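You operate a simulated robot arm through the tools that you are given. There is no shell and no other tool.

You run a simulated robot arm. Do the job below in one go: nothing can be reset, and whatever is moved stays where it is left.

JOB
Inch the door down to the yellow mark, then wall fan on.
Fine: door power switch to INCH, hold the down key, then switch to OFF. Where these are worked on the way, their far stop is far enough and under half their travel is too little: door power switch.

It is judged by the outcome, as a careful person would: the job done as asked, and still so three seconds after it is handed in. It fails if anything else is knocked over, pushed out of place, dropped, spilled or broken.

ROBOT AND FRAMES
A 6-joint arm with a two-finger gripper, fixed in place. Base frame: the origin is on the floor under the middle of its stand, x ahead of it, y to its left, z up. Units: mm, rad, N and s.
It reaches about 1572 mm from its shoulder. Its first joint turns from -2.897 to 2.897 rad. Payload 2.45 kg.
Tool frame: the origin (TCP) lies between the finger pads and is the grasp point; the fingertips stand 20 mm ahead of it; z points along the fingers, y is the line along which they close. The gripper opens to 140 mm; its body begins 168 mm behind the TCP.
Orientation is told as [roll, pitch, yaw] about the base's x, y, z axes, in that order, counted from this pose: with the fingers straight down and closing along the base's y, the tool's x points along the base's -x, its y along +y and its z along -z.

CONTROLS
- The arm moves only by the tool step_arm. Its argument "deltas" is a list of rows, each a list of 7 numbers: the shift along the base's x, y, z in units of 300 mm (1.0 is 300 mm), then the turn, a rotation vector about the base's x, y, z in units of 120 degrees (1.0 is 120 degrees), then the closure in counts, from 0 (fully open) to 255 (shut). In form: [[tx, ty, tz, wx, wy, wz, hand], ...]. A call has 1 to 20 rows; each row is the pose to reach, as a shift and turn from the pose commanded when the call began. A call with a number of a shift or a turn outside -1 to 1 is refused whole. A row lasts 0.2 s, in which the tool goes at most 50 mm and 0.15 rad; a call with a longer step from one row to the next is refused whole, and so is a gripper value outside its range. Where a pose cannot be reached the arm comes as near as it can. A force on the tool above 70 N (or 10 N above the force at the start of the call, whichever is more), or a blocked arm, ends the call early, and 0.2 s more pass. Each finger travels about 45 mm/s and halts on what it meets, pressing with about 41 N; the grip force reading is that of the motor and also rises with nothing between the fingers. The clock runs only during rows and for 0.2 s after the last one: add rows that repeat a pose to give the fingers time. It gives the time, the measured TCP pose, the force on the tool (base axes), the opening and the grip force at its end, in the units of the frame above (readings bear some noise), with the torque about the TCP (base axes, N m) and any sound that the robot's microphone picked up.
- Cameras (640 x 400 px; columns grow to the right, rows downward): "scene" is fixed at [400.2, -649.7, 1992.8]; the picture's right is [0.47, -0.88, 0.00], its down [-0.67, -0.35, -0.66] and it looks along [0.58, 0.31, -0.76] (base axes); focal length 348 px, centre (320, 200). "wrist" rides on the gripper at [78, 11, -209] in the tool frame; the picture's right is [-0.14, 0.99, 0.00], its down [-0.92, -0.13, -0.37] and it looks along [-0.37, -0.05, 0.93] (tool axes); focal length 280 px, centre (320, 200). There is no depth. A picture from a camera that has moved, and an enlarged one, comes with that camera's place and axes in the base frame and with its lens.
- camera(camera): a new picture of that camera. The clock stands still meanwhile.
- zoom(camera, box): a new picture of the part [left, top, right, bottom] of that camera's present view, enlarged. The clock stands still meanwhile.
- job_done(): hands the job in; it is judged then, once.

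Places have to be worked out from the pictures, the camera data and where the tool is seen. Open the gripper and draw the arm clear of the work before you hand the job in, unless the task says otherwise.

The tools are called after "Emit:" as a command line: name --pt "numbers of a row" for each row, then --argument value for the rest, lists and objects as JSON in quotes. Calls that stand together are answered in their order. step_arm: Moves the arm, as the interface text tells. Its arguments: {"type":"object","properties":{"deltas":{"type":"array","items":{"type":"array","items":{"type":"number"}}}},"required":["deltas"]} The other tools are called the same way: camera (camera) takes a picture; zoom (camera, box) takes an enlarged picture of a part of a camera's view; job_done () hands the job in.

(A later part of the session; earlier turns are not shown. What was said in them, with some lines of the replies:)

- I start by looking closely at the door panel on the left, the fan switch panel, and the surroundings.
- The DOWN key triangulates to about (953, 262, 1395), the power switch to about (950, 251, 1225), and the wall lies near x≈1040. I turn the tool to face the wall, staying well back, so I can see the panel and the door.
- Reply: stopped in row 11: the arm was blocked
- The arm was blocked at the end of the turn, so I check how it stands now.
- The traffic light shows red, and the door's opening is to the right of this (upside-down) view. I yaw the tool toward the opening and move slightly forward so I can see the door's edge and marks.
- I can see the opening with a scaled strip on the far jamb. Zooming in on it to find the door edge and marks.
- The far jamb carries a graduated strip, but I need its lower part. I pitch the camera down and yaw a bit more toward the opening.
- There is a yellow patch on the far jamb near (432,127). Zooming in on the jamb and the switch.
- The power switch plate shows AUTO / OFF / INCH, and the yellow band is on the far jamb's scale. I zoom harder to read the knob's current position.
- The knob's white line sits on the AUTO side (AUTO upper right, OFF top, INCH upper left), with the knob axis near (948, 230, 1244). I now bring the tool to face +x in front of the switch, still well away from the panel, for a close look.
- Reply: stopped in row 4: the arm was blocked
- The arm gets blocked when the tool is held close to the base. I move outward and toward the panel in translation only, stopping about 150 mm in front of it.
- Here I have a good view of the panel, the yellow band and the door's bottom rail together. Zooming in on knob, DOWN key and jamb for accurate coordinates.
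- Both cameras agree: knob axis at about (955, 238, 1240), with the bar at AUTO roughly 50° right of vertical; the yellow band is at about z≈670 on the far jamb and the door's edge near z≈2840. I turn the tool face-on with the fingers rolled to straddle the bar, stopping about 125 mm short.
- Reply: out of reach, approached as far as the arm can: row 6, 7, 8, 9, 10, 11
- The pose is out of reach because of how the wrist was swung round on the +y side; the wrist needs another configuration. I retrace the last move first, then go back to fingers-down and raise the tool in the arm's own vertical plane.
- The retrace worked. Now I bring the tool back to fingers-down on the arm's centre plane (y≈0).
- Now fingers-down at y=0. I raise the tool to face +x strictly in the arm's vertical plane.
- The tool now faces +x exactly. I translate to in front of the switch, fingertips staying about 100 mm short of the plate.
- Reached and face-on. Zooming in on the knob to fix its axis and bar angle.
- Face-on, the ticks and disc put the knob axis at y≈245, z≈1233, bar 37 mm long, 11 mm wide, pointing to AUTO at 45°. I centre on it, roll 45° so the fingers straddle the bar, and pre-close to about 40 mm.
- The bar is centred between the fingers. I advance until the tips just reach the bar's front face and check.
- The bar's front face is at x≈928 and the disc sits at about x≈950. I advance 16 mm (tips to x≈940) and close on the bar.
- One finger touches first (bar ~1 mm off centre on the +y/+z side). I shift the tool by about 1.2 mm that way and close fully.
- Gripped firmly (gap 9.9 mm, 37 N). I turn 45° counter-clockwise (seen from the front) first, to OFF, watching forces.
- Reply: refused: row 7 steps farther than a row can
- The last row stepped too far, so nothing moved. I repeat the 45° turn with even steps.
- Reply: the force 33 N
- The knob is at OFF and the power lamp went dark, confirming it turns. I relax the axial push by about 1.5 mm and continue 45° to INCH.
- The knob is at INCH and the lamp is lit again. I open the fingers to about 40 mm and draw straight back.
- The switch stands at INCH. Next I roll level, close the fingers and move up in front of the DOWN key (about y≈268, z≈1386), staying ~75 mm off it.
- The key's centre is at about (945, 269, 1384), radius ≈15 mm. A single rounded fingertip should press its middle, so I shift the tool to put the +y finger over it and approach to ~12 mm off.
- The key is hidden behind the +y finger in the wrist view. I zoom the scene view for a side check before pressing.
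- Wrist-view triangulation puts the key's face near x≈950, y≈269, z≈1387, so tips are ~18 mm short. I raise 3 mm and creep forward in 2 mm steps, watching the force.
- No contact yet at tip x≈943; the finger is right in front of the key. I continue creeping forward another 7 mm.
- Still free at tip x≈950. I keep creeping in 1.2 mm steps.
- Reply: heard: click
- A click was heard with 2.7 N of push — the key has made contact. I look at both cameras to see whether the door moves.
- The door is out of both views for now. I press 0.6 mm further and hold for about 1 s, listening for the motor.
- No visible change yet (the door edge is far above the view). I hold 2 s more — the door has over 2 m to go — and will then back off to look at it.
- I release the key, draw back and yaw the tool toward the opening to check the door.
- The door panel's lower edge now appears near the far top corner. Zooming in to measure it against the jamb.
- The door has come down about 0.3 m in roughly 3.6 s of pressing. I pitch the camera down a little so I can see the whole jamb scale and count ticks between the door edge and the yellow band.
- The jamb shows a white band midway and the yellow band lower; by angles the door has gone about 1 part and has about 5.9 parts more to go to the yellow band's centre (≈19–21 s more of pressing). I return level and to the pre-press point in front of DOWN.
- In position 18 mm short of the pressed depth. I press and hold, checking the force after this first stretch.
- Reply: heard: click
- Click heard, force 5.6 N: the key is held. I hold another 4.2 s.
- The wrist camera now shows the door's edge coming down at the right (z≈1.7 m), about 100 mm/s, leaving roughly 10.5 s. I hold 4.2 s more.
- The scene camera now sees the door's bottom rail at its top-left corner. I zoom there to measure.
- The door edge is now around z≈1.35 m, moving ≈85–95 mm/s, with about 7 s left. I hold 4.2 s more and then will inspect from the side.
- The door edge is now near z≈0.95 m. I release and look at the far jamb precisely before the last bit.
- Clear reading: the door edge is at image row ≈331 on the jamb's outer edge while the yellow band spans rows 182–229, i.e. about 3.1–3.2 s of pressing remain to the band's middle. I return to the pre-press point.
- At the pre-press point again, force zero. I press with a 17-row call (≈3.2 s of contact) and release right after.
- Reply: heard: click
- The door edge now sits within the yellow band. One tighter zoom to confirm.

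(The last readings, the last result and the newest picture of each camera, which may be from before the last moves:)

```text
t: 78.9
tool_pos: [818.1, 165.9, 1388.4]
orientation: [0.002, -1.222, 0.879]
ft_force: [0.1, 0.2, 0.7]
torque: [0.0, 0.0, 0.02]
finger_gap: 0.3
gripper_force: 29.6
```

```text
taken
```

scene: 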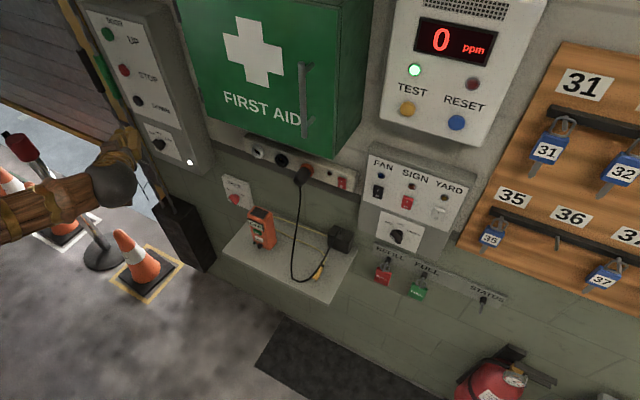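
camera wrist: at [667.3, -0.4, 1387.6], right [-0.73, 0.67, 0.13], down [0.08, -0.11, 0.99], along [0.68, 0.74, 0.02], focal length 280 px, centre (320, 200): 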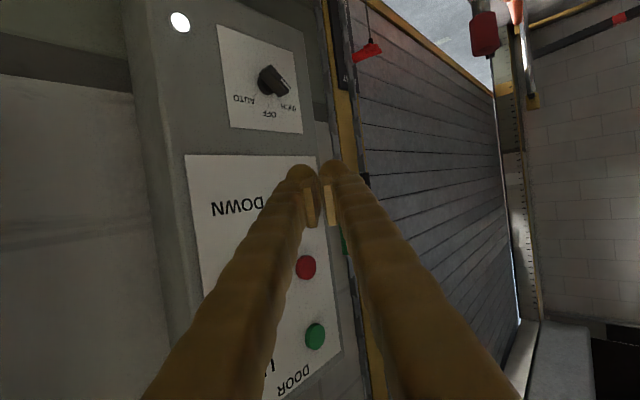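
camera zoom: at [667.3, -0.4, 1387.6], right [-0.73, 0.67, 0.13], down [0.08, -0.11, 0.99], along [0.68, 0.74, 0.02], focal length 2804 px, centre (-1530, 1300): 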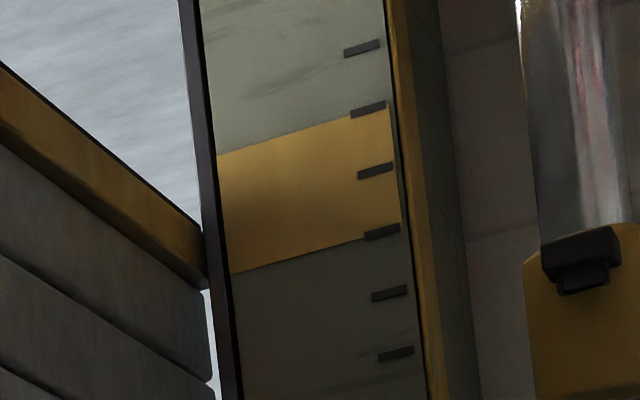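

The door's lower edge sits in the middle of the yellow band (jamb lines slope, so 225 against 158–278). Now back to the switch: level the tool, un-yaw, and move in front of the knob.

Emit:
step_arm --pt "0 0 0 0.04 -0.033 0 255" --pt "0 0 0 0.08 -0.066 0 255" --pt "0 0 0 0.12 -0.099 0 255" --pt "0 0 0 0.128 -0.106 0 255"

Emit:
step_arm --pt "0 0 0 0 0 -0.06 255" --pt "0 0.03 -0.03 0 0 -0.12 255" --pt "0 0.06 -0.08 0 0 -0.18 255" --pt "0 0.1 -0.14 0 0 -0.24 255" --pt "0.01 0.14 -0.2 0 0 -0.3 255" --pt "0.02 0.18 -0.27 0 0 -0.36 255" --pt "0.03 0.22 -0.34 0 0 -0.42 255" --pt "0.04 0.25 -0.41 0 0 -0.42 230" --pt "0.04 0.267 -0.48 0 0 -0.42 200" --pt "0.04 0.267 -0.519 0 0 -0.42 180" --pt "0.04 0.267 -0.519 0 0 -0.42 180"

Emit:
step_arm --pt "0 0 0 -0.0625 0 0 180" --pt "0 0 0 -0.125 0 0 180" --pt "0 0 0 -0.1875 0 0 180" --pt "0 0 0 -0.25 0 0 180" --pt "0 0 0 -0.3125 0 0 180" --pt "0 0 0 -0.375 0 0 180" --pt "0 0 0 -0.375 0 0 180"

Emit:
camera --camera "wrist"

Emit:
zoom --camera "wrist" --box '[240, 110, 400, 230]'

```text
t: 79.9
tool_pos: [817.9, 166.1, 1390.5]
orientation: [2.64, -1.569, -1.76]
ft_force: [0.4, -0.3, -0.2]
torque: [0.0, 0.02, 0.02]
finger_gap: 0.2
gripper_force: 29.3
```

```text
t: 82.3
tool_pos: [829.3, 245.4, 1234.6]
orientation: [1.443, -1.568, -1.442]
ft_force: [0.0, -0.3, -0.2]
torque: [0.03, 0.01, 0.02]
finger_gap: 40.8
gripper_force: 0.0
```

```text
t: 83.9
tool_pos: [830.6, 246.3, 1234.0]
orientation: [-1.572, -0.786, 1.572]
ft_force: [0.2, 0.5, 0.0]
torque: [0.02, -0.02, 0.0]
finger_gap: 41.5
gripper_force: 0.1
```

```text
taken
camera wrist: at [621.0, 197.1, 1170.9], right [0.0, 0.8, -0.6], down [-0.37, 0.56, 0.74], along [0.93, 0.22, 0.29], focal length 280 px, centre (320, 200)
```

wrist: 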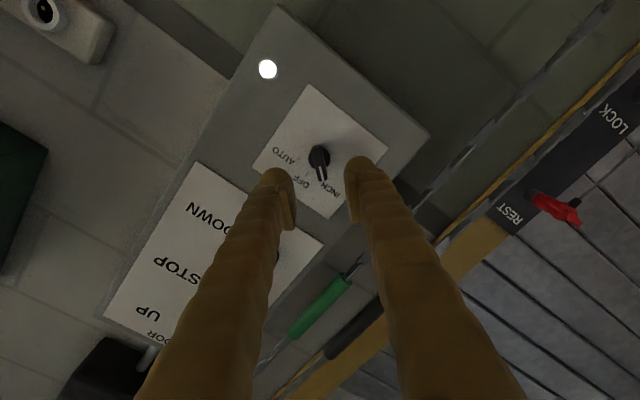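

```text
3.33 times, centred on (320, 170) of wrist
camera zoom: at [621.0, 197.1, 1170.9], right [0.0, 0.8, -0.6], down [-0.37, 0.56, 0.74], along [0.93, 0.22, 0.29], focal length 935 px, centre (320, 300)
```

zoom: 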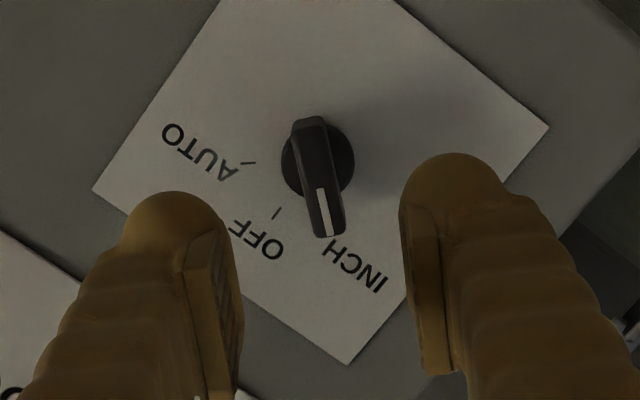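

The bar is centred between the fingers at INCH. I advance to the same grip depth (TCP x≈920) and close on it.

Emit:
step_arm --pt "0.07 0 0 0 0 0 180" --pt "0.14 0 0 0 0 0 180" --pt "0.21 0 0 0 0 0 180" --pt "0.26 0 0 0 0 0 180" --pt "0.298 0 0 0 0 0 180" --pt "0.298 0 0 0 0 0 180"

Emit:
step_arm --pt "0 0 0 0 0 0 210" --pt "0 0 0 0 0 0 240" --pt "0 0 0 0 0 0 240" --pt "0 0 0 0 0 0 240"

Emit:
zoom --camera "wrist" --box '[240, 110, 400, 230]'

```text
t: 85.3
tool_pos: [920.3, 245.1, 1233.1]
orientation: [-1.571, -0.788, 1.57]
ft_force: [0.3, 0.5, -0.3]
torque: [-0.01, 0.0, 0.01]
finger_gap: 41.2
gripper_force: 0.2
```

```text
t: 86.3
tool_pos: [918.8, 245.1, 1233.5]
orientation: [-1.571, -0.788, 1.572]
ft_force: [-1.9, -5.4, 5.0]
torque: [0.01, -0.01, -0.17]
finger_gap: 12.7
gripper_force: 3.4
```

```text
3.33 times, centred on (320, 170) of wrist
camera zoom: at [710.4, 197.1, 1170.3], right [0.0, 0.8, -0.6], down [-0.37, 0.56, 0.74], along [0.93, 0.22, 0.29], focal length 935 px, centre (320, 300)
```

zoom: 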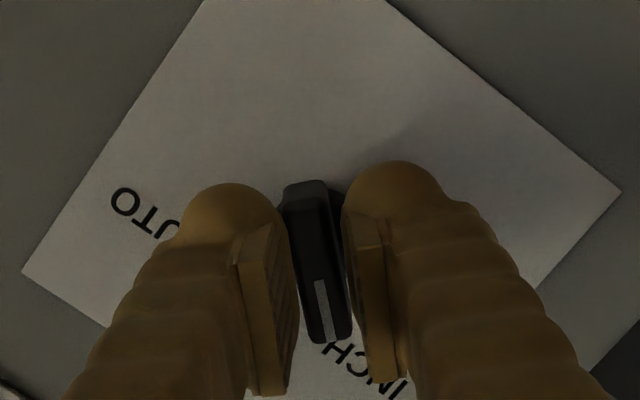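

The −tool-y finger touches first by about 1 mm. I shift that way and close fully.

Emit:
step_arm --pt "0 -0.0028 0.0028 0 0 0 240" --pt "0 -0.0028 0.0028 0 0 0 255" --pt "0 -0.0028 0.0028 0 0 0 255" --pt "0 -0.0028 0.0028 0 0 0 255"

```text
t: 87.3
tool_pos: [919.6, 245.0, 1234.0]
orientation: [-1.569, -0.787, 1.569]
ft_force: [-11.4, -6.0, 4.3]
torque: [-0.03, -0.11, -0.11]
finger_gap: 8.1
gripper_force: 35.8
```

Gripped (36 N). I turn the knob 45° clockwise from INCH to OFF.

Emit:
step_arm --pt "-0.003 0 0 0.05 0 0 255" --pt "-0.003 0 0 0.1 0 0 255" --pt "-0.003 0 0 0.15 0 0 255" --pt "-0.003 0 0 0.2 0 0 255" --pt "-0.003 0 0 0.25 0 0 255" --pt "-0.003 0 0 0.3 0 0 255" --pt "-0.003 0 0 0.34 0 0 255" --pt "-0.003 0 0 0.375 0 0 255" --pt "-0.003 0 0 0.375 0 0 255"

Emit:
zoom --camera "wrist" --box '[240, 110, 400, 230]'

Emit:
zoom --camera "scene" --box '[100, 90, 220, 200]'

```text
t: 89.3
tool_pos: [917.7, 245.4, 1233.6]
orientation: [1.049, -1.567, -1.049]
ft_force: [-33.2, 4.7, -8.6]
torque: [-0.01, 0.19, 0.04]
finger_gap: 6.4
gripper_force: 34.5
```

```text
3.33 times, centred on (320, 170) of wrist
camera zoom: at [709.0, 255.2, 1156.1], right [0.0, 0.99, 0.14], down [-0.37, -0.13, 0.92], along [0.93, -0.05, 0.36], focal length 935 px, centre (320, 300)
```

zoom: 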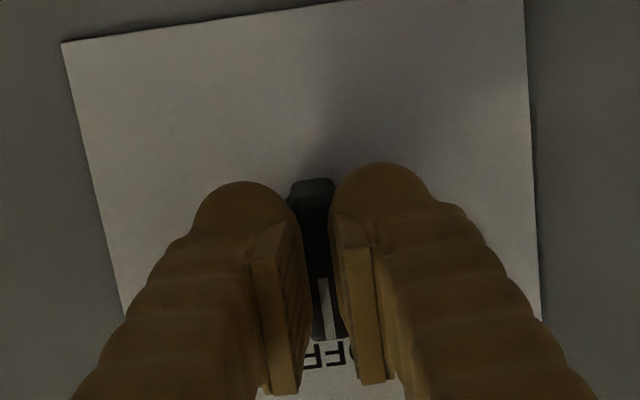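

```text
3.64 times, centred on (160, 145) of scene
camera zoom: at [400.2, -649.7, 1992.8], right [0.47, -0.88, 0.0], down [-0.67, -0.35, -0.66], along [0.58, 0.31, -0.76], focal length 1265 px, centre (902, 400)
```

zoom: 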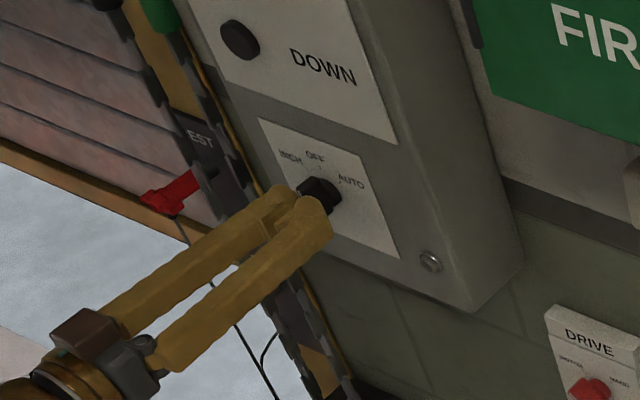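

The lamp is dark: OFF reached. I open the fingers and draw back, then check the knob stays at OFF.

Emit:
step_arm --pt "0 0 0 0 0 0 235" --pt "0 0 0 0 0 0 210" --pt "0 0 0 0 0 0 180" --pt "0 0 0 0 0 0 180" --pt "-0.1 0 0 0 0 0 180" --pt "-0.2 0 0 0 0 0 180" --pt "-0.3 0 0 0 0 0 180" --pt "-0.3 0 0 0 0 0 180"

Emit:
zoom --camera "wrist" --box '[240, 90, 400, 210]'

Emit:
zoom --camera "scene" --box '[135, 115, 195, 170]'

Emit:
camera --camera "scene"

```text
t: 91.1
tool_pos: [828.8, 244.6, 1233.8]
orientation: [1.55, -1.569, -1.55]
ft_force: [0.0, 0.8, -0.3]
torque: [0.02, 0.0, 0.01]
finger_gap: 41.1
gripper_force: 0.1
```

```text
3.33 times, centred on (320, 150) of wrist
camera zoom: at [618.9, 254.8, 1156.3], right [0.0, 0.99, 0.14], down [-0.37, -0.13, 0.92], along [0.93, -0.05, 0.36], focal length 935 px, centre (320, 367)
```

zoom: 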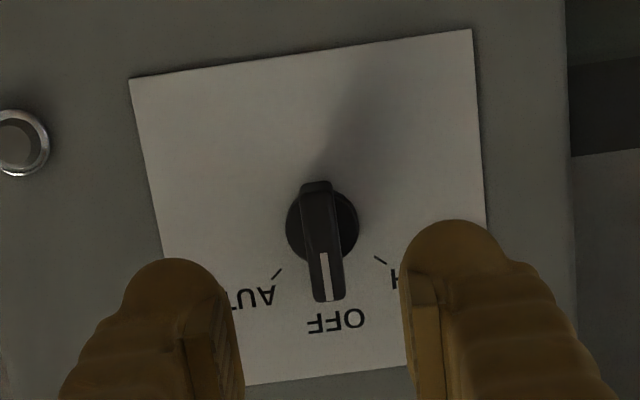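

```text
7.27 times, centred on (165, 142) of scene
camera zoom: at [400.2, -649.7, 1992.8], right [0.47, -0.88, 0.0], down [-0.67, -0.35, -0.66], along [0.58, 0.31, -0.76], focal length 2531 px, centre (1447, 618)
```

zoom: 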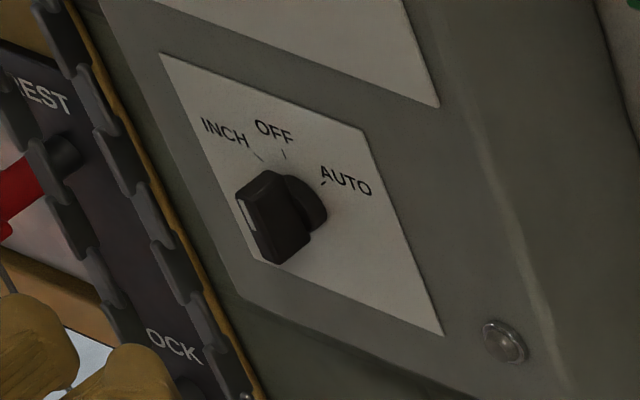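

```text
taken
```

scene: 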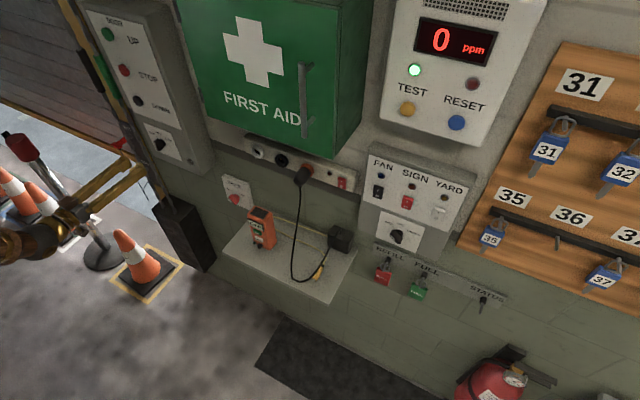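

The knob rests at OFF with the lamp dark. Now the fan: I back away, close the fingers, and move across at x≈760, z≈1320 — below the first-aid box and above the shelf — toward the FAN panel (y≈−510, z≈1340).

Emit:
step_arm --pt "-0.12 0 0.05 0 0 0 180" --pt "-0.2 -0.05 0.12 0 0 0 200" --pt "-0.23 -0.16 0.18 0 0 0 230" --pt "-0.23 -0.29 0.23 0 0 0 255" --pt "-0.23 -0.43 0.27 0 0 0 255" --pt "-0.23 -0.57 0.29 0 0 0 255" --pt "-0.23 -0.72 0.29 0 0 0 255" --pt "-0.23 -0.86 0.29 0 0 0 255" --pt "-0.23 -1.0 0.29 0 0 0 255"

Emit:
step_arm --pt "0 -0.14 0 0 0 0 255" --pt "0 -0.28 0 0 0 0 255" --pt "0 -0.42 0 0 0 0 255" --pt "0 -0.56 0 0 0 0 255" --pt "0 -0.7 0 0 0 0 255" --pt "0 -0.8 0 0 0 0 255" --pt "0 -0.8 0 0 0 0 255"

Emit:
camera --camera "wrist"

Emit:
camera --camera "scene"

```text
t: 93.1
tool_pos: [761.1, -57.0, 1322.2]
orientation: [1.264, -1.57, -1.266]
ft_force: [-1.0, -0.4, -0.1]
torque: [-0.01, -0.02, -0.01]
finger_gap: 0.0
gripper_force: 29.8
```

```text
t: 94.7
tool_pos: [759.1, -295.8, 1322.6]
orientation: [1.774, -1.569, -1.777]
ft_force: [0.5, -0.9, -0.1]
torque: [0.02, -0.01, 0.02]
finger_gap: 0.0
gripper_force: 29.5
```

```text
taken
camera wrist: at [550.6, -286.2, 1243.9], right [0.0, 0.99, 0.14], down [-0.37, -0.13, 0.92], along [0.93, -0.05, 0.37], focal length 280 px, centre (320, 200)
```

wrist: 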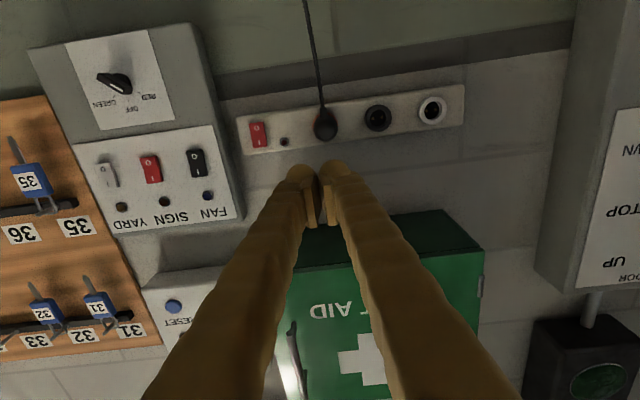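

```text
taken
```

scene: 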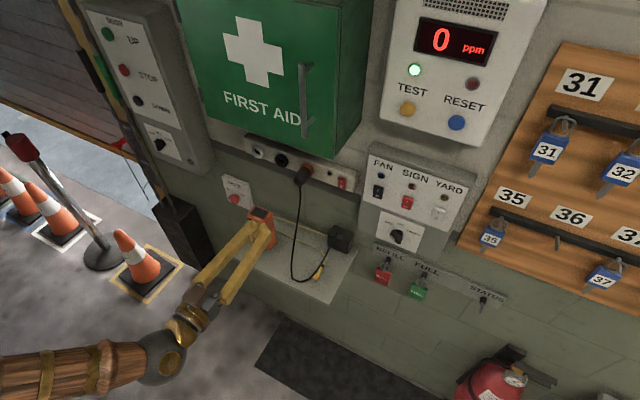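

FAN rocker estimated near (995, −500, 1325). I move face-on in front of it, tips about 130 mm short, for a close look.

Emit:
step_arm --pt "0 -0.14 0 0 0 0 255" --pt "0.02 -0.28 0 0 0 0 255" --pt "0.06 -0.42 0 0 0 0 255" --pt "0.12 -0.55 0 0 0 0 255" --pt "0.2 -0.65 0 0 0 0 255" --pt "0.25 -0.68 0 0 0 0 255" --pt "0.25 -0.68 0 0 0 0 255"

Emit:
camera --camera "wrist"

Emit:
zoom --camera "wrist" --box '[240, 90, 400, 210]'

Emit:
zoom --camera "scene" --box '[350, 145, 450, 215]'

```text
t: 96.3
tool_pos: [834.1, -500.3, 1323.1]
orientation: [1.658, -1.57, -1.659]
ft_force: [-0.2, 0.2, -0.5]
torque: [0.0, -0.01, 0.0]
finger_gap: 0.2
gripper_force: 29.5
```

```text
taken
camera wrist: at [625.6, -490.4, 1243.9], right [0.0, 0.99, 0.14], down [-0.37, -0.13, 0.92], along [0.93, -0.05, 0.37], focal length 280 px, centre (320, 200)
```

wrist: 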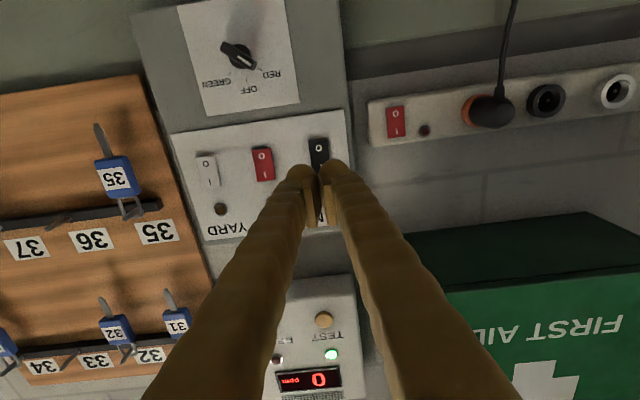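

```text
3.33 times, centred on (320, 150) of wrist
camera zoom: at [625.6, -490.4, 1243.9], right [0.0, 0.99, 0.14], down [-0.37, -0.13, 0.92], along [0.93, -0.05, 0.37], focal length 935 px, centre (320, 367)
```

zoom: 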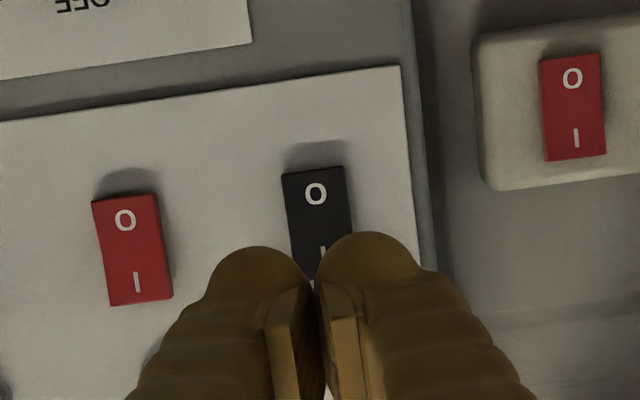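

```text
5.71 times, centred on (400, 180) of scene
camera zoom: at [400.2, -649.7, 1992.8], right [0.47, -0.88, 0.0], down [-0.67, -0.35, -0.66], along [0.58, 0.31, -0.76], focal length 1988 px, centre (-137, 314)
```

zoom: 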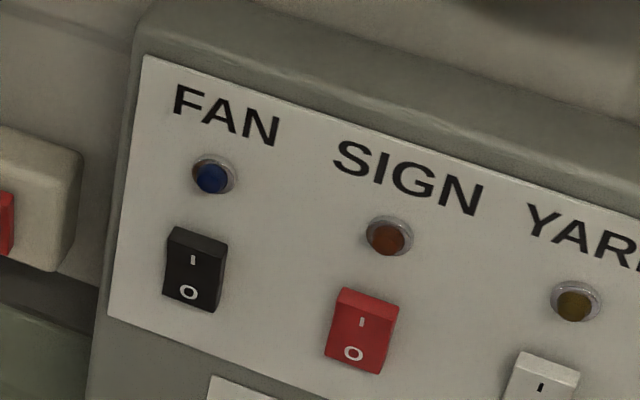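

The FAN rocker is OFF (its "I" top end stands out); its centre is about (1000, −502, 1330). I look at the fingertips in the scene view to judge their height before choosing how to press the upper end.

Emit:
camera --camera "scene"

Emit:
zoom --camera "scene" --box '[270, 150, 430, 290]'

```text
taken
```

scene: 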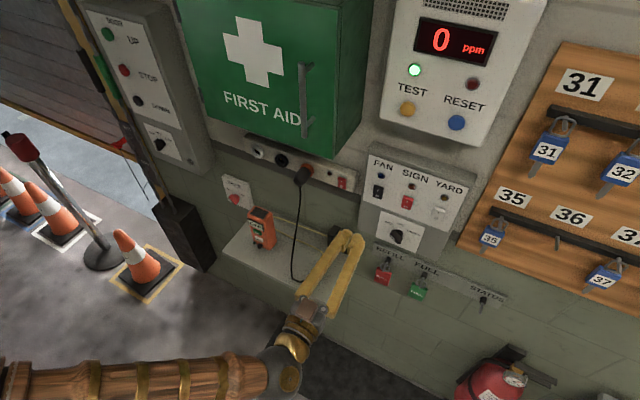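

```text
2.86 times, centred on (350, 220) of scene
camera zoom: at [400.2, -649.7, 1992.8], right [0.47, -0.88, 0.0], down [-0.67, -0.35, -0.66], along [0.58, 0.31, -0.76], focal length 994 px, centre (234, 143)
```

zoom: 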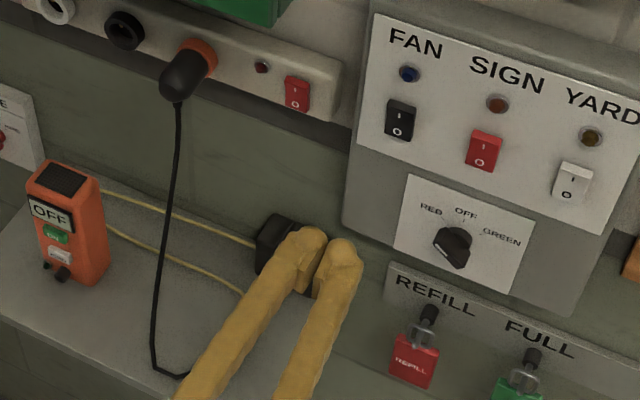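

I pitch the tool 25° downward so that only a fingertip's upper corner leads, and bring the +y finger in line with the rocker's upper half, stopping about 55 mm short.

Emit:
step_arm --pt "0.0 -0.02 0.01 0 0.055 0 255" --pt "0.05 -0.04 0.02 0 0.11 0 255" --pt "0.12 -0.05 0.03 0 0.165 0 255" --pt "0.18 -0.05 0.04 0 0.208 0 255" --pt "0.22 -0.05 0.04 0 0.208 0 255" --pt "0.22 -0.05 0.04 0 0.208 0 255"

Emit:
camera --camera "wrist"

Emit:
zoom --camera "scene" --box '[330, 140, 450, 240]'

```text
t: 97.7
tool_pos: [901.7, -514.1, 1333.8]
orientation: [0.003, -1.134, -0.002]
ft_force: [-0.3, 0.6, -0.4]
torque: [0.0, 0.0, 0.03]
finger_gap: 0.0
gripper_force: 28.6
```

```text
taken
camera wrist: at [679.0, -504.7, 1351.3], right [0.06, 0.99, 0.13], down [0.05, -0.13, 0.99], along [1.0, -0.05, -0.06], focal length 280 px, centre (320, 200)
```

wrist: 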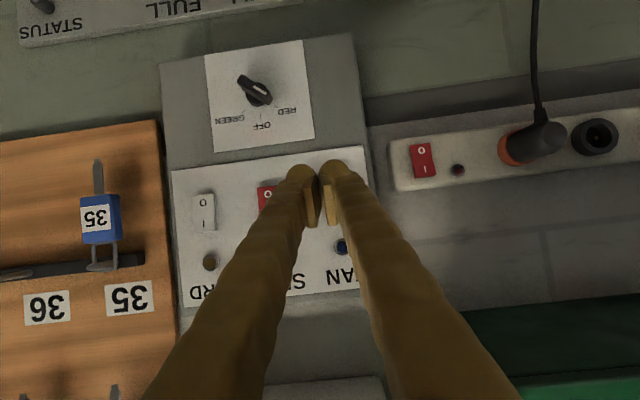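

```text
4.00 times, centred on (390, 190) of scene
camera zoom: at [400.2, -649.7, 1992.8], right [0.47, -0.88, 0.0], down [-0.67, -0.35, -0.66], along [0.58, 0.31, -0.76], focal length 1392 px, centre (40, 240)
```

zoom: 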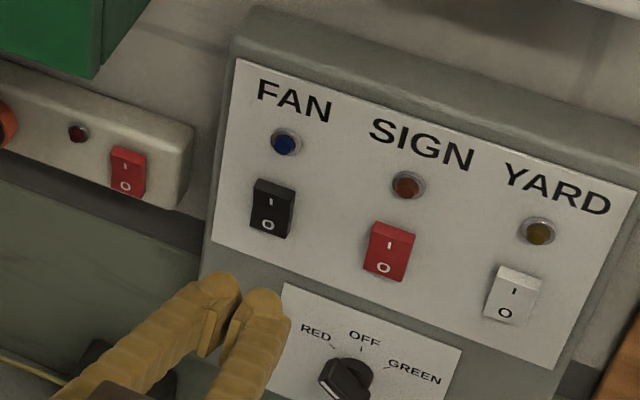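

The +y finger's path in the scene view leads straight to the "I" end. I advance to about 15–20 mm short.

Emit:
step_arm --pt "0.05 0 0 0 0 0 255" --pt "0.1 0 0 0 0 0 255" --pt "0.14 0 0 0 0 0 255" --pt "0.14 0 0 0 0 0 255"

Emit:
zoom --camera "scene" --box '[350, 150, 430, 220]'

Emit:
zoom --camera "wrist" --box '[240, 120, 400, 260]'

```text
t: 98.7
tool_pos: [943.2, -513.6, 1333.5]
orientation: [0.001, -1.135, -0.002]
ft_force: [0.0, 0.3, -0.1]
torque: [-0.01, 0.01, -0.01]
finger_gap: 0.0
gripper_force: 29.8
```

```text
5.71 times, centred on (390, 185) of scene
camera zoom: at [400.2, -649.7, 1992.8], right [0.47, -0.88, 0.0], down [-0.67, -0.35, -0.66], along [0.58, 0.31, -0.76], focal length 1988 px, centre (-80, 286)
```

zoom: 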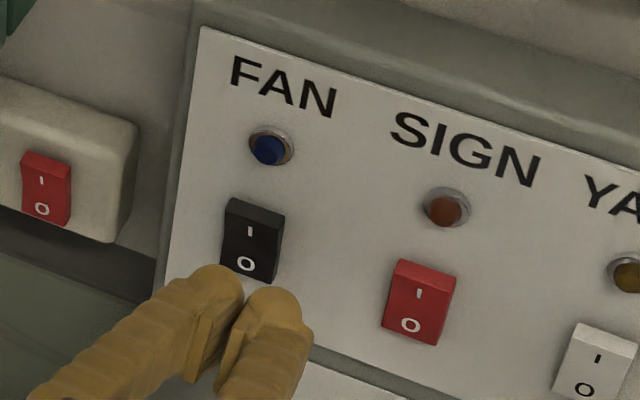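

```text
2.86 times, centred on (320, 190) of wrist
camera zoom: at [720.7, -504.5, 1351.2], right [0.06, 0.99, 0.13], down [0.05, -0.13, 0.99], along [1.0, -0.05, -0.06], focal length 801 px, centre (320, 229)
```

zoom: 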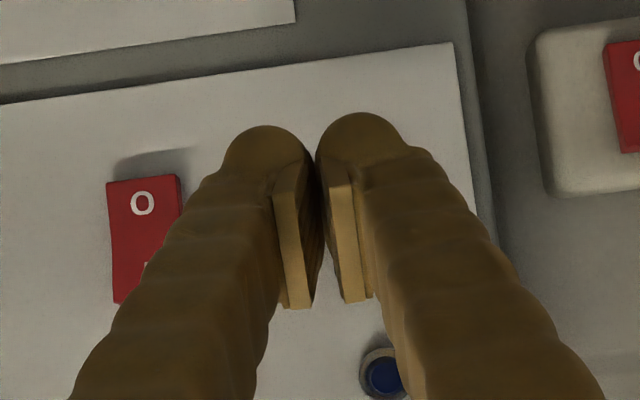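

The fingertip's upper corner is lined up just below the "I". I shift 2 mm toward −y, raise 3 mm, and creep forward watching for force or a click.

Emit:
step_arm --pt "0.006 -0.007 0.01 0 0 0 255" --pt "0.012 -0.007 0.01 0 0 0 255" --pt "0.018 -0.007 0.01 0 0 0 255" --pt "0.024 -0.007 0.01 0 0 0 255" --pt "0.03 -0.007 0.01 0 0 0 255" --pt "0.036 -0.007 0.01 0 0 0 255"

Emit:
zoom --camera "scene" --box '[350, 150, 430, 220]'

```text
t: 100.1
tool_pos: [953.6, -515.2, 1335.8]
orientation: [0.001, -1.134, -0.004]
ft_force: [0.1, 0.6, 0.4]
torque: [-0.03, 0.0, 0.0]
finger_gap: 0.0
gripper_force: 29.1
```

```text
5.71 times, centred on (390, 185) of scene
camera zoom: at [400.2, -649.7, 1992.8], right [0.47, -0.88, 0.0], down [-0.67, -0.35, -0.66], along [0.58, 0.31, -0.76], focal length 1988 px, centre (-80, 286)
```

zoom: 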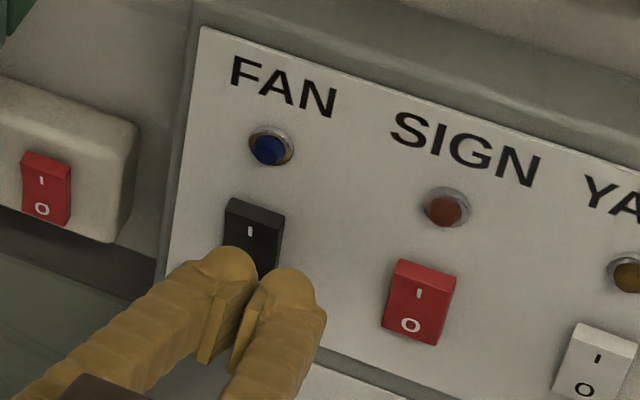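

No contact yet. I creep on in 1.5 mm steps.

Emit:
step_arm --pt "0.005 0 0 0 0 0 255" --pt "0.01 0 0 0 0 0 255" --pt "0.015 0 0 0 0 0 255" --pt "0.02 0 0 0 0 0 255" --pt "0.025 0 0 0 0 0 255"

Emit:
zoom --camera "scene" --box '[350, 150, 430, 220]'

```text
t: 101.3
tool_pos: [961.2, -516.2, 1336.3]
orientation: [0.002, -1.135, -0.002]
ft_force: [0.3, -0.6, -0.5]
torque: [0.0, -0.02, -0.01]
finger_gap: 0.2
gripper_force: 29.3
```

```text
5.71 times, centred on (390, 185) of scene
camera zoom: at [400.2, -649.7, 1992.8], right [0.47, -0.88, 0.0], down [-0.67, -0.35, -0.66], along [0.58, 0.31, -0.76], focal length 1988 px, centre (-80, 286)
```

zoom: 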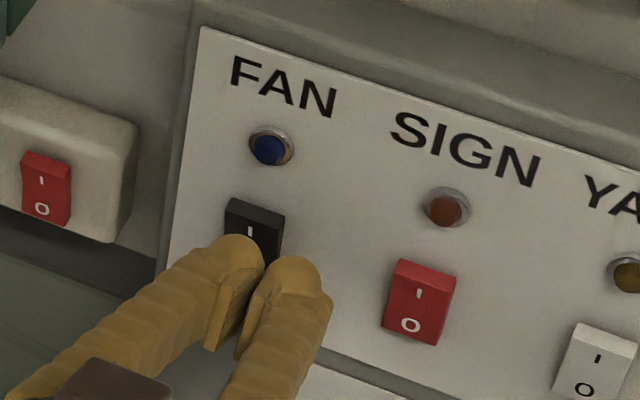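

Still free; the tip is close to the "I". I continue in 1.2 mm steps.

Emit:
step_arm --pt "0.004 0 0 0 0 0 255" --pt "0.008 0 0 0 0 0 255" --pt "0.012 0 0 0 0 0 255" --pt "0.016 0 0 0 0 0 255" --pt "0.02 0 0 0 0 0 255"

Emit:
zoom --camera "scene" --box '[350, 150, 430, 220]'

```text
t: 102.5
tool_pos: [966.9, -515.4, 1336.5]
orientation: [0.002, -1.134, -0.002]
ft_force: [0.6, -0.3, -0.3]
torque: [0.02, 0.0, -0.03]
finger_gap: 0.0
gripper_force: 29.4
```

```text
5.71 times, centred on (390, 185) of scene
camera zoom: at [400.2, -649.7, 1992.8], right [0.47, -0.88, 0.0], down [-0.67, -0.35, -0.66], along [0.58, 0.31, -0.76], focal length 1988 px, centre (-80, 286)
```

zoom: 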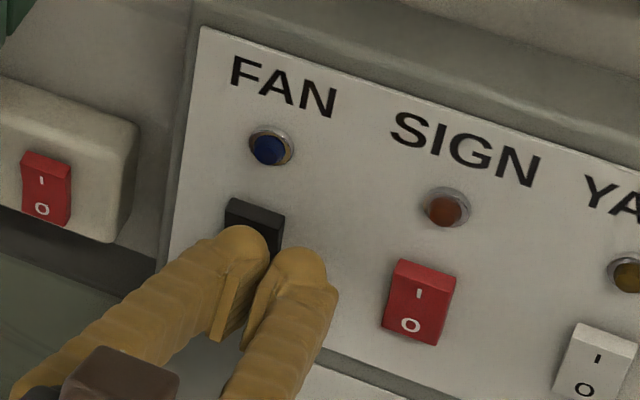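

Still no contact. Continuing in 1.2 mm steps with force monitoring.

Emit:
step_arm --pt "0.004 0 0 0 0 0 255" --pt "0.008 0 0 0 0 0 255" --pt "0.012 0 0 0 0 0 255" --pt "0.016 0 0 0 0 0 255"

Emit:
zoom --camera "scene" --box '[350, 150, 430, 220]'

```text
t: 103.5
tool_pos: [971.9, -516.3, 1336.1]
orientation: [0.002, -1.135, 0.0]
ft_force: [0.3, 0.0, 0.3]
torque: [0.0, -0.03, -0.02]
finger_gap: 0.0
gripper_force: 29.1
```

```text
5.71 times, centred on (390, 185) of scene
camera zoom: at [400.2, -649.7, 1992.8], right [0.47, -0.88, 0.0], down [-0.67, -0.35, -0.66], along [0.58, 0.31, -0.76], focal length 1988 px, centre (-80, 286)
```

zoom: 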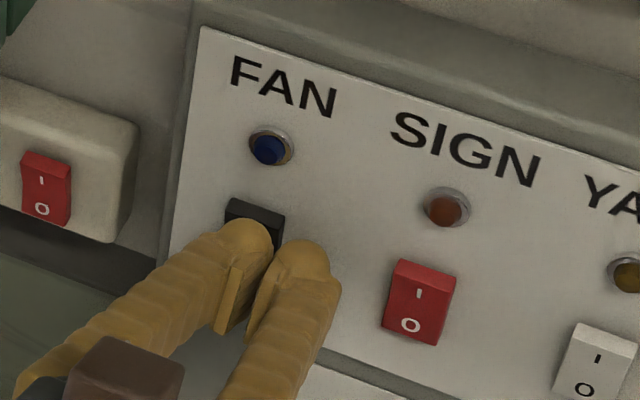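

Contact hasn't come and the tip is projecting onto the rocker's top edge, so it may run high. I lower 5 mm and continue forward.

Emit:
step_arm --pt "0 0 -0.01 0 0 0 255" --pt "0 0 -0.017 0 0 0 255" --pt "0.004 0 -0.017 0 0 0 255" --pt "0.008 0 -0.017 0 0 0 255" --pt "0.012 0 -0.017 0 0 0 255"

Emit:
zoom --camera "scene" --box '[350, 150, 430, 220]'

```text
t: 104.7
tool_pos: [975.2, -516.3, 1331.9]
orientation: [0.003, -1.135, -0.002]
ft_force: [-1.0, 0.2, -0.6]
torque: [0.0, 0.0, 0.01]
finger_gap: 0.0
gripper_force: 29.9
```

```text
5.71 times, centred on (390, 185) of scene
camera zoom: at [400.2, -649.7, 1992.8], right [0.47, -0.88, 0.0], down [-0.67, -0.35, -0.66], along [0.58, 0.31, -0.76], focal length 1988 px, centre (-80, 286)
```

zoom: 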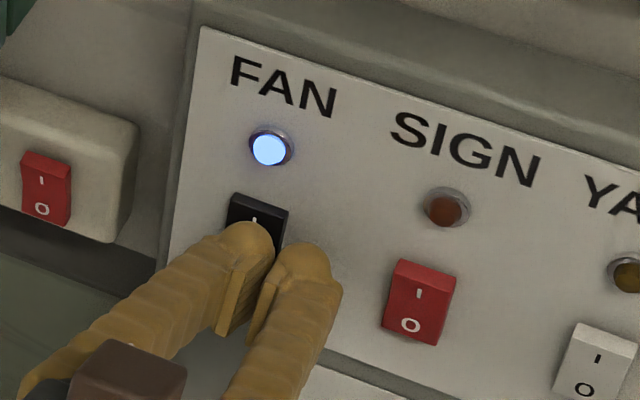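

The FAN lamp lit — the rocker has flipped. I draw straight back and check it stays on.

Emit:
step_arm --pt "-0.08 0 0 0 0 0 255" --pt "-0.2 0 0 0 0 0 255" --pt "-0.35 0 0 0 0 0 255" --pt "-0.5 0 0 0 0 0 255" --pt "-0.5 0 0 0 0 0 255"

Emit:
zoom --camera "scene" --box '[350, 150, 430, 220]'

Emit:
camera --camera "scene"

Emit:
camera --camera "wrist"

```text
t: 105.9
tool_pos: [824.9, -516.3, 1331.3]
orientation: [0.002, -1.134, -0.001]
ft_force: [0.9, 0.2, -0.2]
torque: [0.03, 0.01, 0.02]
finger_gap: 0.3
gripper_force: 29.2
```

```text
5.71 times, centred on (390, 185) of scene
camera zoom: at [400.2, -649.7, 1992.8], right [0.47, -0.88, 0.0], down [-0.67, -0.35, -0.66], along [0.58, 0.31, -0.76], focal length 1988 px, centre (-80, 286)
```

zoom: 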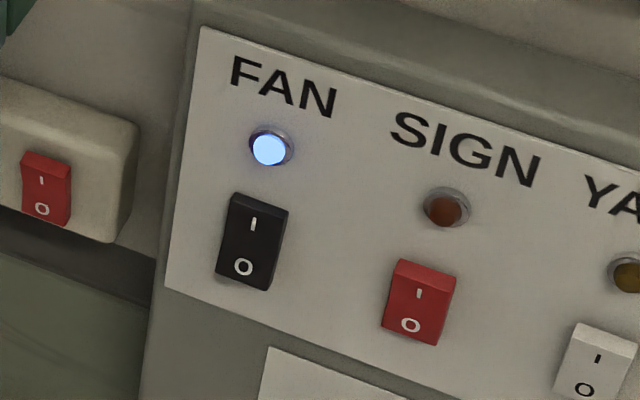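

```text
taken
```

scene: 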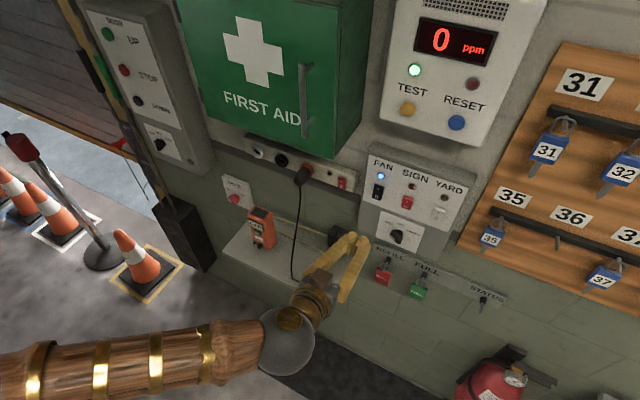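

```text
taken
camera wrist: at [602.8, -506.7, 1348.8], right [0.06, 0.99, 0.13], down [0.05, -0.13, 0.99], along [1.0, -0.05, -0.06], focal length 280 px, centre (320, 200)
```

wrist: 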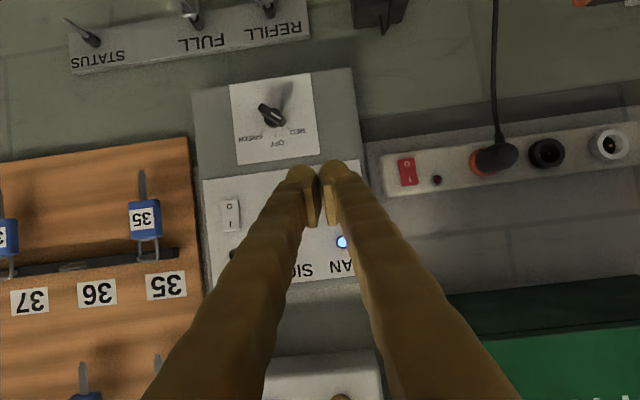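

The fan's lamp stays lit and the rocker is on I. I open the gripper while withdrawing, and look up at the wall fan to confirm it runs.

Emit:
step_arm --pt "-0.08 0.03 0.02 0 -0.05 0 200" --pt "-0.16 0.1 0.06 0 -0.1 0 150" --pt "-0.2 0.2 0.1 0 -0.15 0 100" --pt "-0.2 0.3 0.14 0 -0.208 0 50" --pt "-0.2 0.4 0.18 0 -0.208 0 0" --pt "-0.2 0.5 0.2 0 -0.208 0 0" --pt "-0.2 0.5 0.2 0 -0.208 0 0" --pt "-0.2 0.5 0.2 0 -0.208 0 0" --pt "-0.2 0.5 0.2 0 -0.208 0 0"

Emit:
camera --camera "wrist"

```text
t: 107.9
tool_pos: [763.7, -365.4, 1390.2]
orientation: [1.564, -1.571, -1.563]
ft_force: [-0.2, 0.2, -0.3]
torque: [0.02, 0.0, 0.02]
finger_gap: 139.9
gripper_force: 0.0
```

```text
taken
camera wrist: at [555.6, -355.3, 1313.4], right [0.0, 0.99, 0.14], down [-0.37, -0.13, 0.92], along [0.93, -0.05, 0.36], focal length 280 px, centre (320, 200)
```

wrist: 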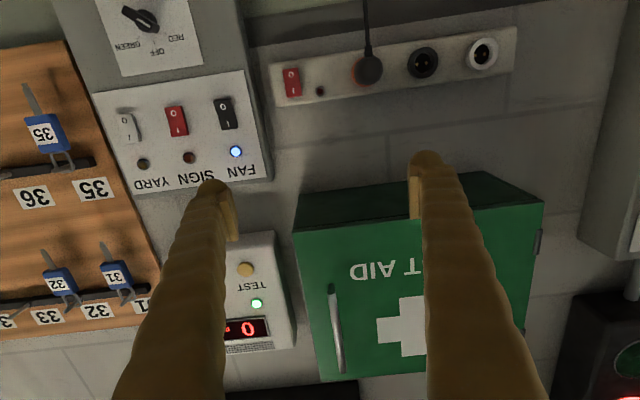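

The FAN lamp is on and steady. I move back toward the middle and yaw left once more to confirm the door still rests at the yellow band.

Emit:
step_arm --pt "0 0.14 0 0 0 0 0" --pt "0 0.28 0 0 0 0 0" --pt "0 0.42 0 0 0 0 0" --pt "0 0.56 0 0 0 0 0" --pt "0 0.7 0 0 0 0 0" --pt "0 0.84 0 0 0 0 0" --pt "0 0.98 0 0 0 0 0"

Emit:
step_arm --pt "0 0.1 0 0 0 0.06 0" --pt "0 0.2 0 0 0 0.12 0" --pt "0 0.3 0 0 0 0.18 0" --pt "0 0.4 0 0 0 0.24 0" --pt "0 0.5 0 0 0 0.3 0" --pt "0 0.5 0 0 0 0.36 0" --pt "0 0.5 0 0 0 0.42 0" --pt "0 0.5 0 0 0 0.42 0"

Emit:
step_arm --pt "0 0 0 -0.04 0.033 0 0" --pt "0 0 0 -0.08 0.066 0 0" --pt "0 0 0 -0.12 0.099 0 0" --pt "0 0 0 -0.128 0.106 0 0"

Emit:
camera --camera "wrist"

```text
t: 109.7
tool_pos: [797.5, -77.0, 1332.1]
orientation: [0.166, -1.493, -0.165]
ft_force: [0.1, 0.1, 0.4]
torque: [0.01, 0.04, -0.04]
finger_gap: 139.7
gripper_force: 0.1
stopped in row 7: the arm was blocked; the commanded pose is now the measured one
```

```text
t: 111.5
tool_pos: [794.5, 75.1, 1335.2]
orientation: [0.177, -1.499, 0.708]
ft_force: [-0.2, -0.3, -0.5]
torque: [0.0, -0.03, 0.0]
finger_gap: 140.1
gripper_force: 0.0
```

```text
t: 112.5
tool_pos: [795.6, 73.1, 1334.7]
orientation: [0.029, -1.148, 0.85]
ft_force: [0.3, 0.0, -0.8]
torque: [0.04, -0.02, 0.0]
finger_gap: 140.1
gripper_force: 0.0
```

```text
taken
camera wrist: at [643.7, -91.3, 1349.7], right [-0.72, 0.68, 0.14], down [0.13, -0.06, 0.99], along [0.68, 0.73, -0.05], focal length 280 px, centre (320, 200)
```

wrist: 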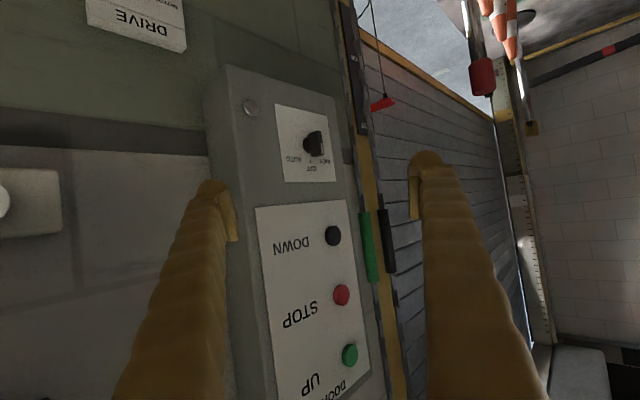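

The arm paused at a joint limit on the way (no contact force), then carried on. I zoom on the door edge and the knob for the final check.

Emit:
zoom --camera "wrist" --box '[480, 100, 540, 150]'

Emit:
zoom --camera "wrist" --box '[270, 90, 350, 190]'

Emit:
camera --camera "scene"

```text
8.00 times, centred on (510, 125) of wrist
camera zoom: at [643.7, -91.3, 1349.7], right [-0.72, 0.68, 0.14], down [0.13, -0.06, 0.99], along [0.68, 0.73, -0.05], focal length 2243 px, centre (-1200, 800)
```

zoom: 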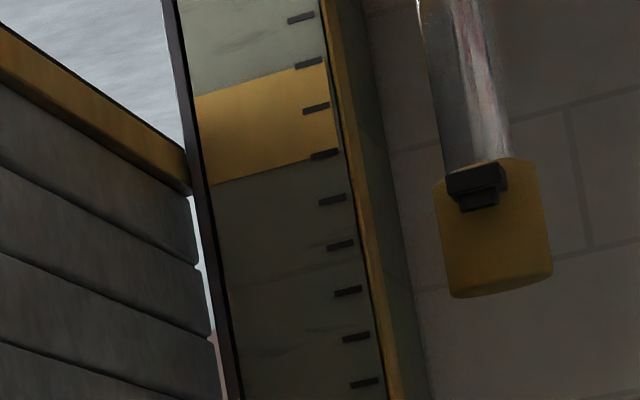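

```text
4.00 times, centred on (310, 140) of wrist
camera zoom: at [643.7, -91.3, 1349.7], right [-0.72, 0.68, 0.14], down [0.13, -0.06, 0.99], along [0.68, 0.73, -0.05], focal length 1122 px, centre (360, 440)
```

zoom: 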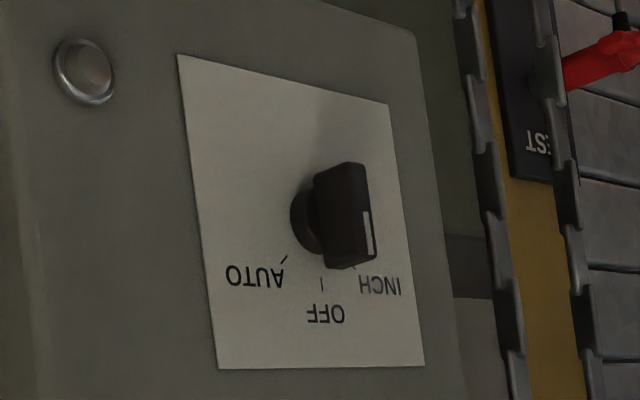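

```text
taken
```

scene: 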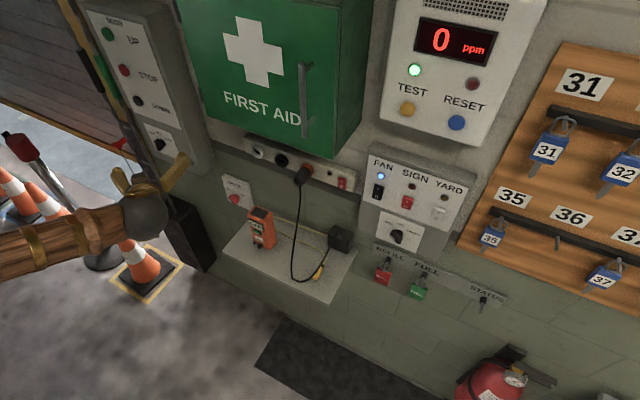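

Everything holds: door edge in the yellow band, knob at OFF with lamp dark, FAN lamp lit. I draw the open gripper further clear of the panel.

Emit:
step_arm --pt "-0.05 -0.08 0.05 0 0 0 0" --pt "-0.1 -0.16 0.1 0 0 0 0" --pt "-0.13 -0.24 0.15 0 0 0 0" --pt "-0.15 -0.3 0.2 0 0 0 0" --pt "-0.15 -0.3 0.2 0 0 0 0"

Emit:
camera --camera "scene"

Emit:
camera --camera "wrist"

```text
t: 113.7
tool_pos: [749.1, -16.1, 1395.0]
orientation: [0.03, -1.151, 0.846]
ft_force: [-1.0, -0.5, 0.3]
torque: [0.04, -0.01, -0.01]
finger_gap: 140.1
gripper_force: 0.0
```

```text
taken
```

scene: 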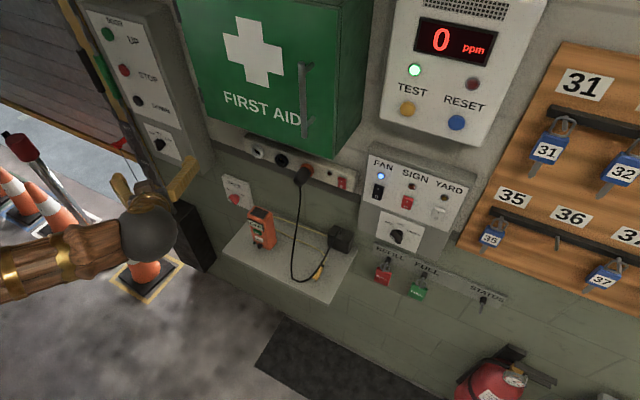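

```text
taken
camera wrist: at [598.6, -181.3, 1409.1], right [-0.72, 0.68, 0.14], down [0.13, -0.06, 0.99], along [0.68, 0.73, -0.05], focal length 280 px, centre (320, 200)
```

wrist: 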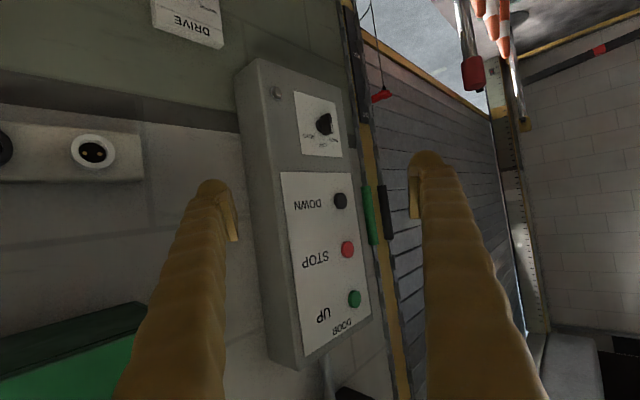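

The arm is clear with the gripper open. The door is at the yellow mark, the door power switch is OFF, and the fan is on with its lamp lit; nothing else was disturbed, so I hand the job in.

Emit:
job_done

```text
The job is handed in.
```

The door is down at the yellow mark, the door power switch is back at OFF, and the wall fan is switched on. The job has been handed in.

- **Door:** I turned the power switch from AUTO to INCH and held the down key in three stretches. The bottom edge stopped in the middle of the yellow band on the far jamb. It was still there when I checked again after working the fan.
- **Power switch:** It is at OFF and its lamp is dark.
- **Fan:** The FAN rocker is on I and its lamp is lit. I did not get a view of the fan blades turning, so this rests on the switch and lamp.
- **Surroundings:** I saw nothing knocked or moved in the final pictures. The arm stopped against its own limits three times while moving in open space, with no contact force. It now stands clear of the panel with the gripper open.
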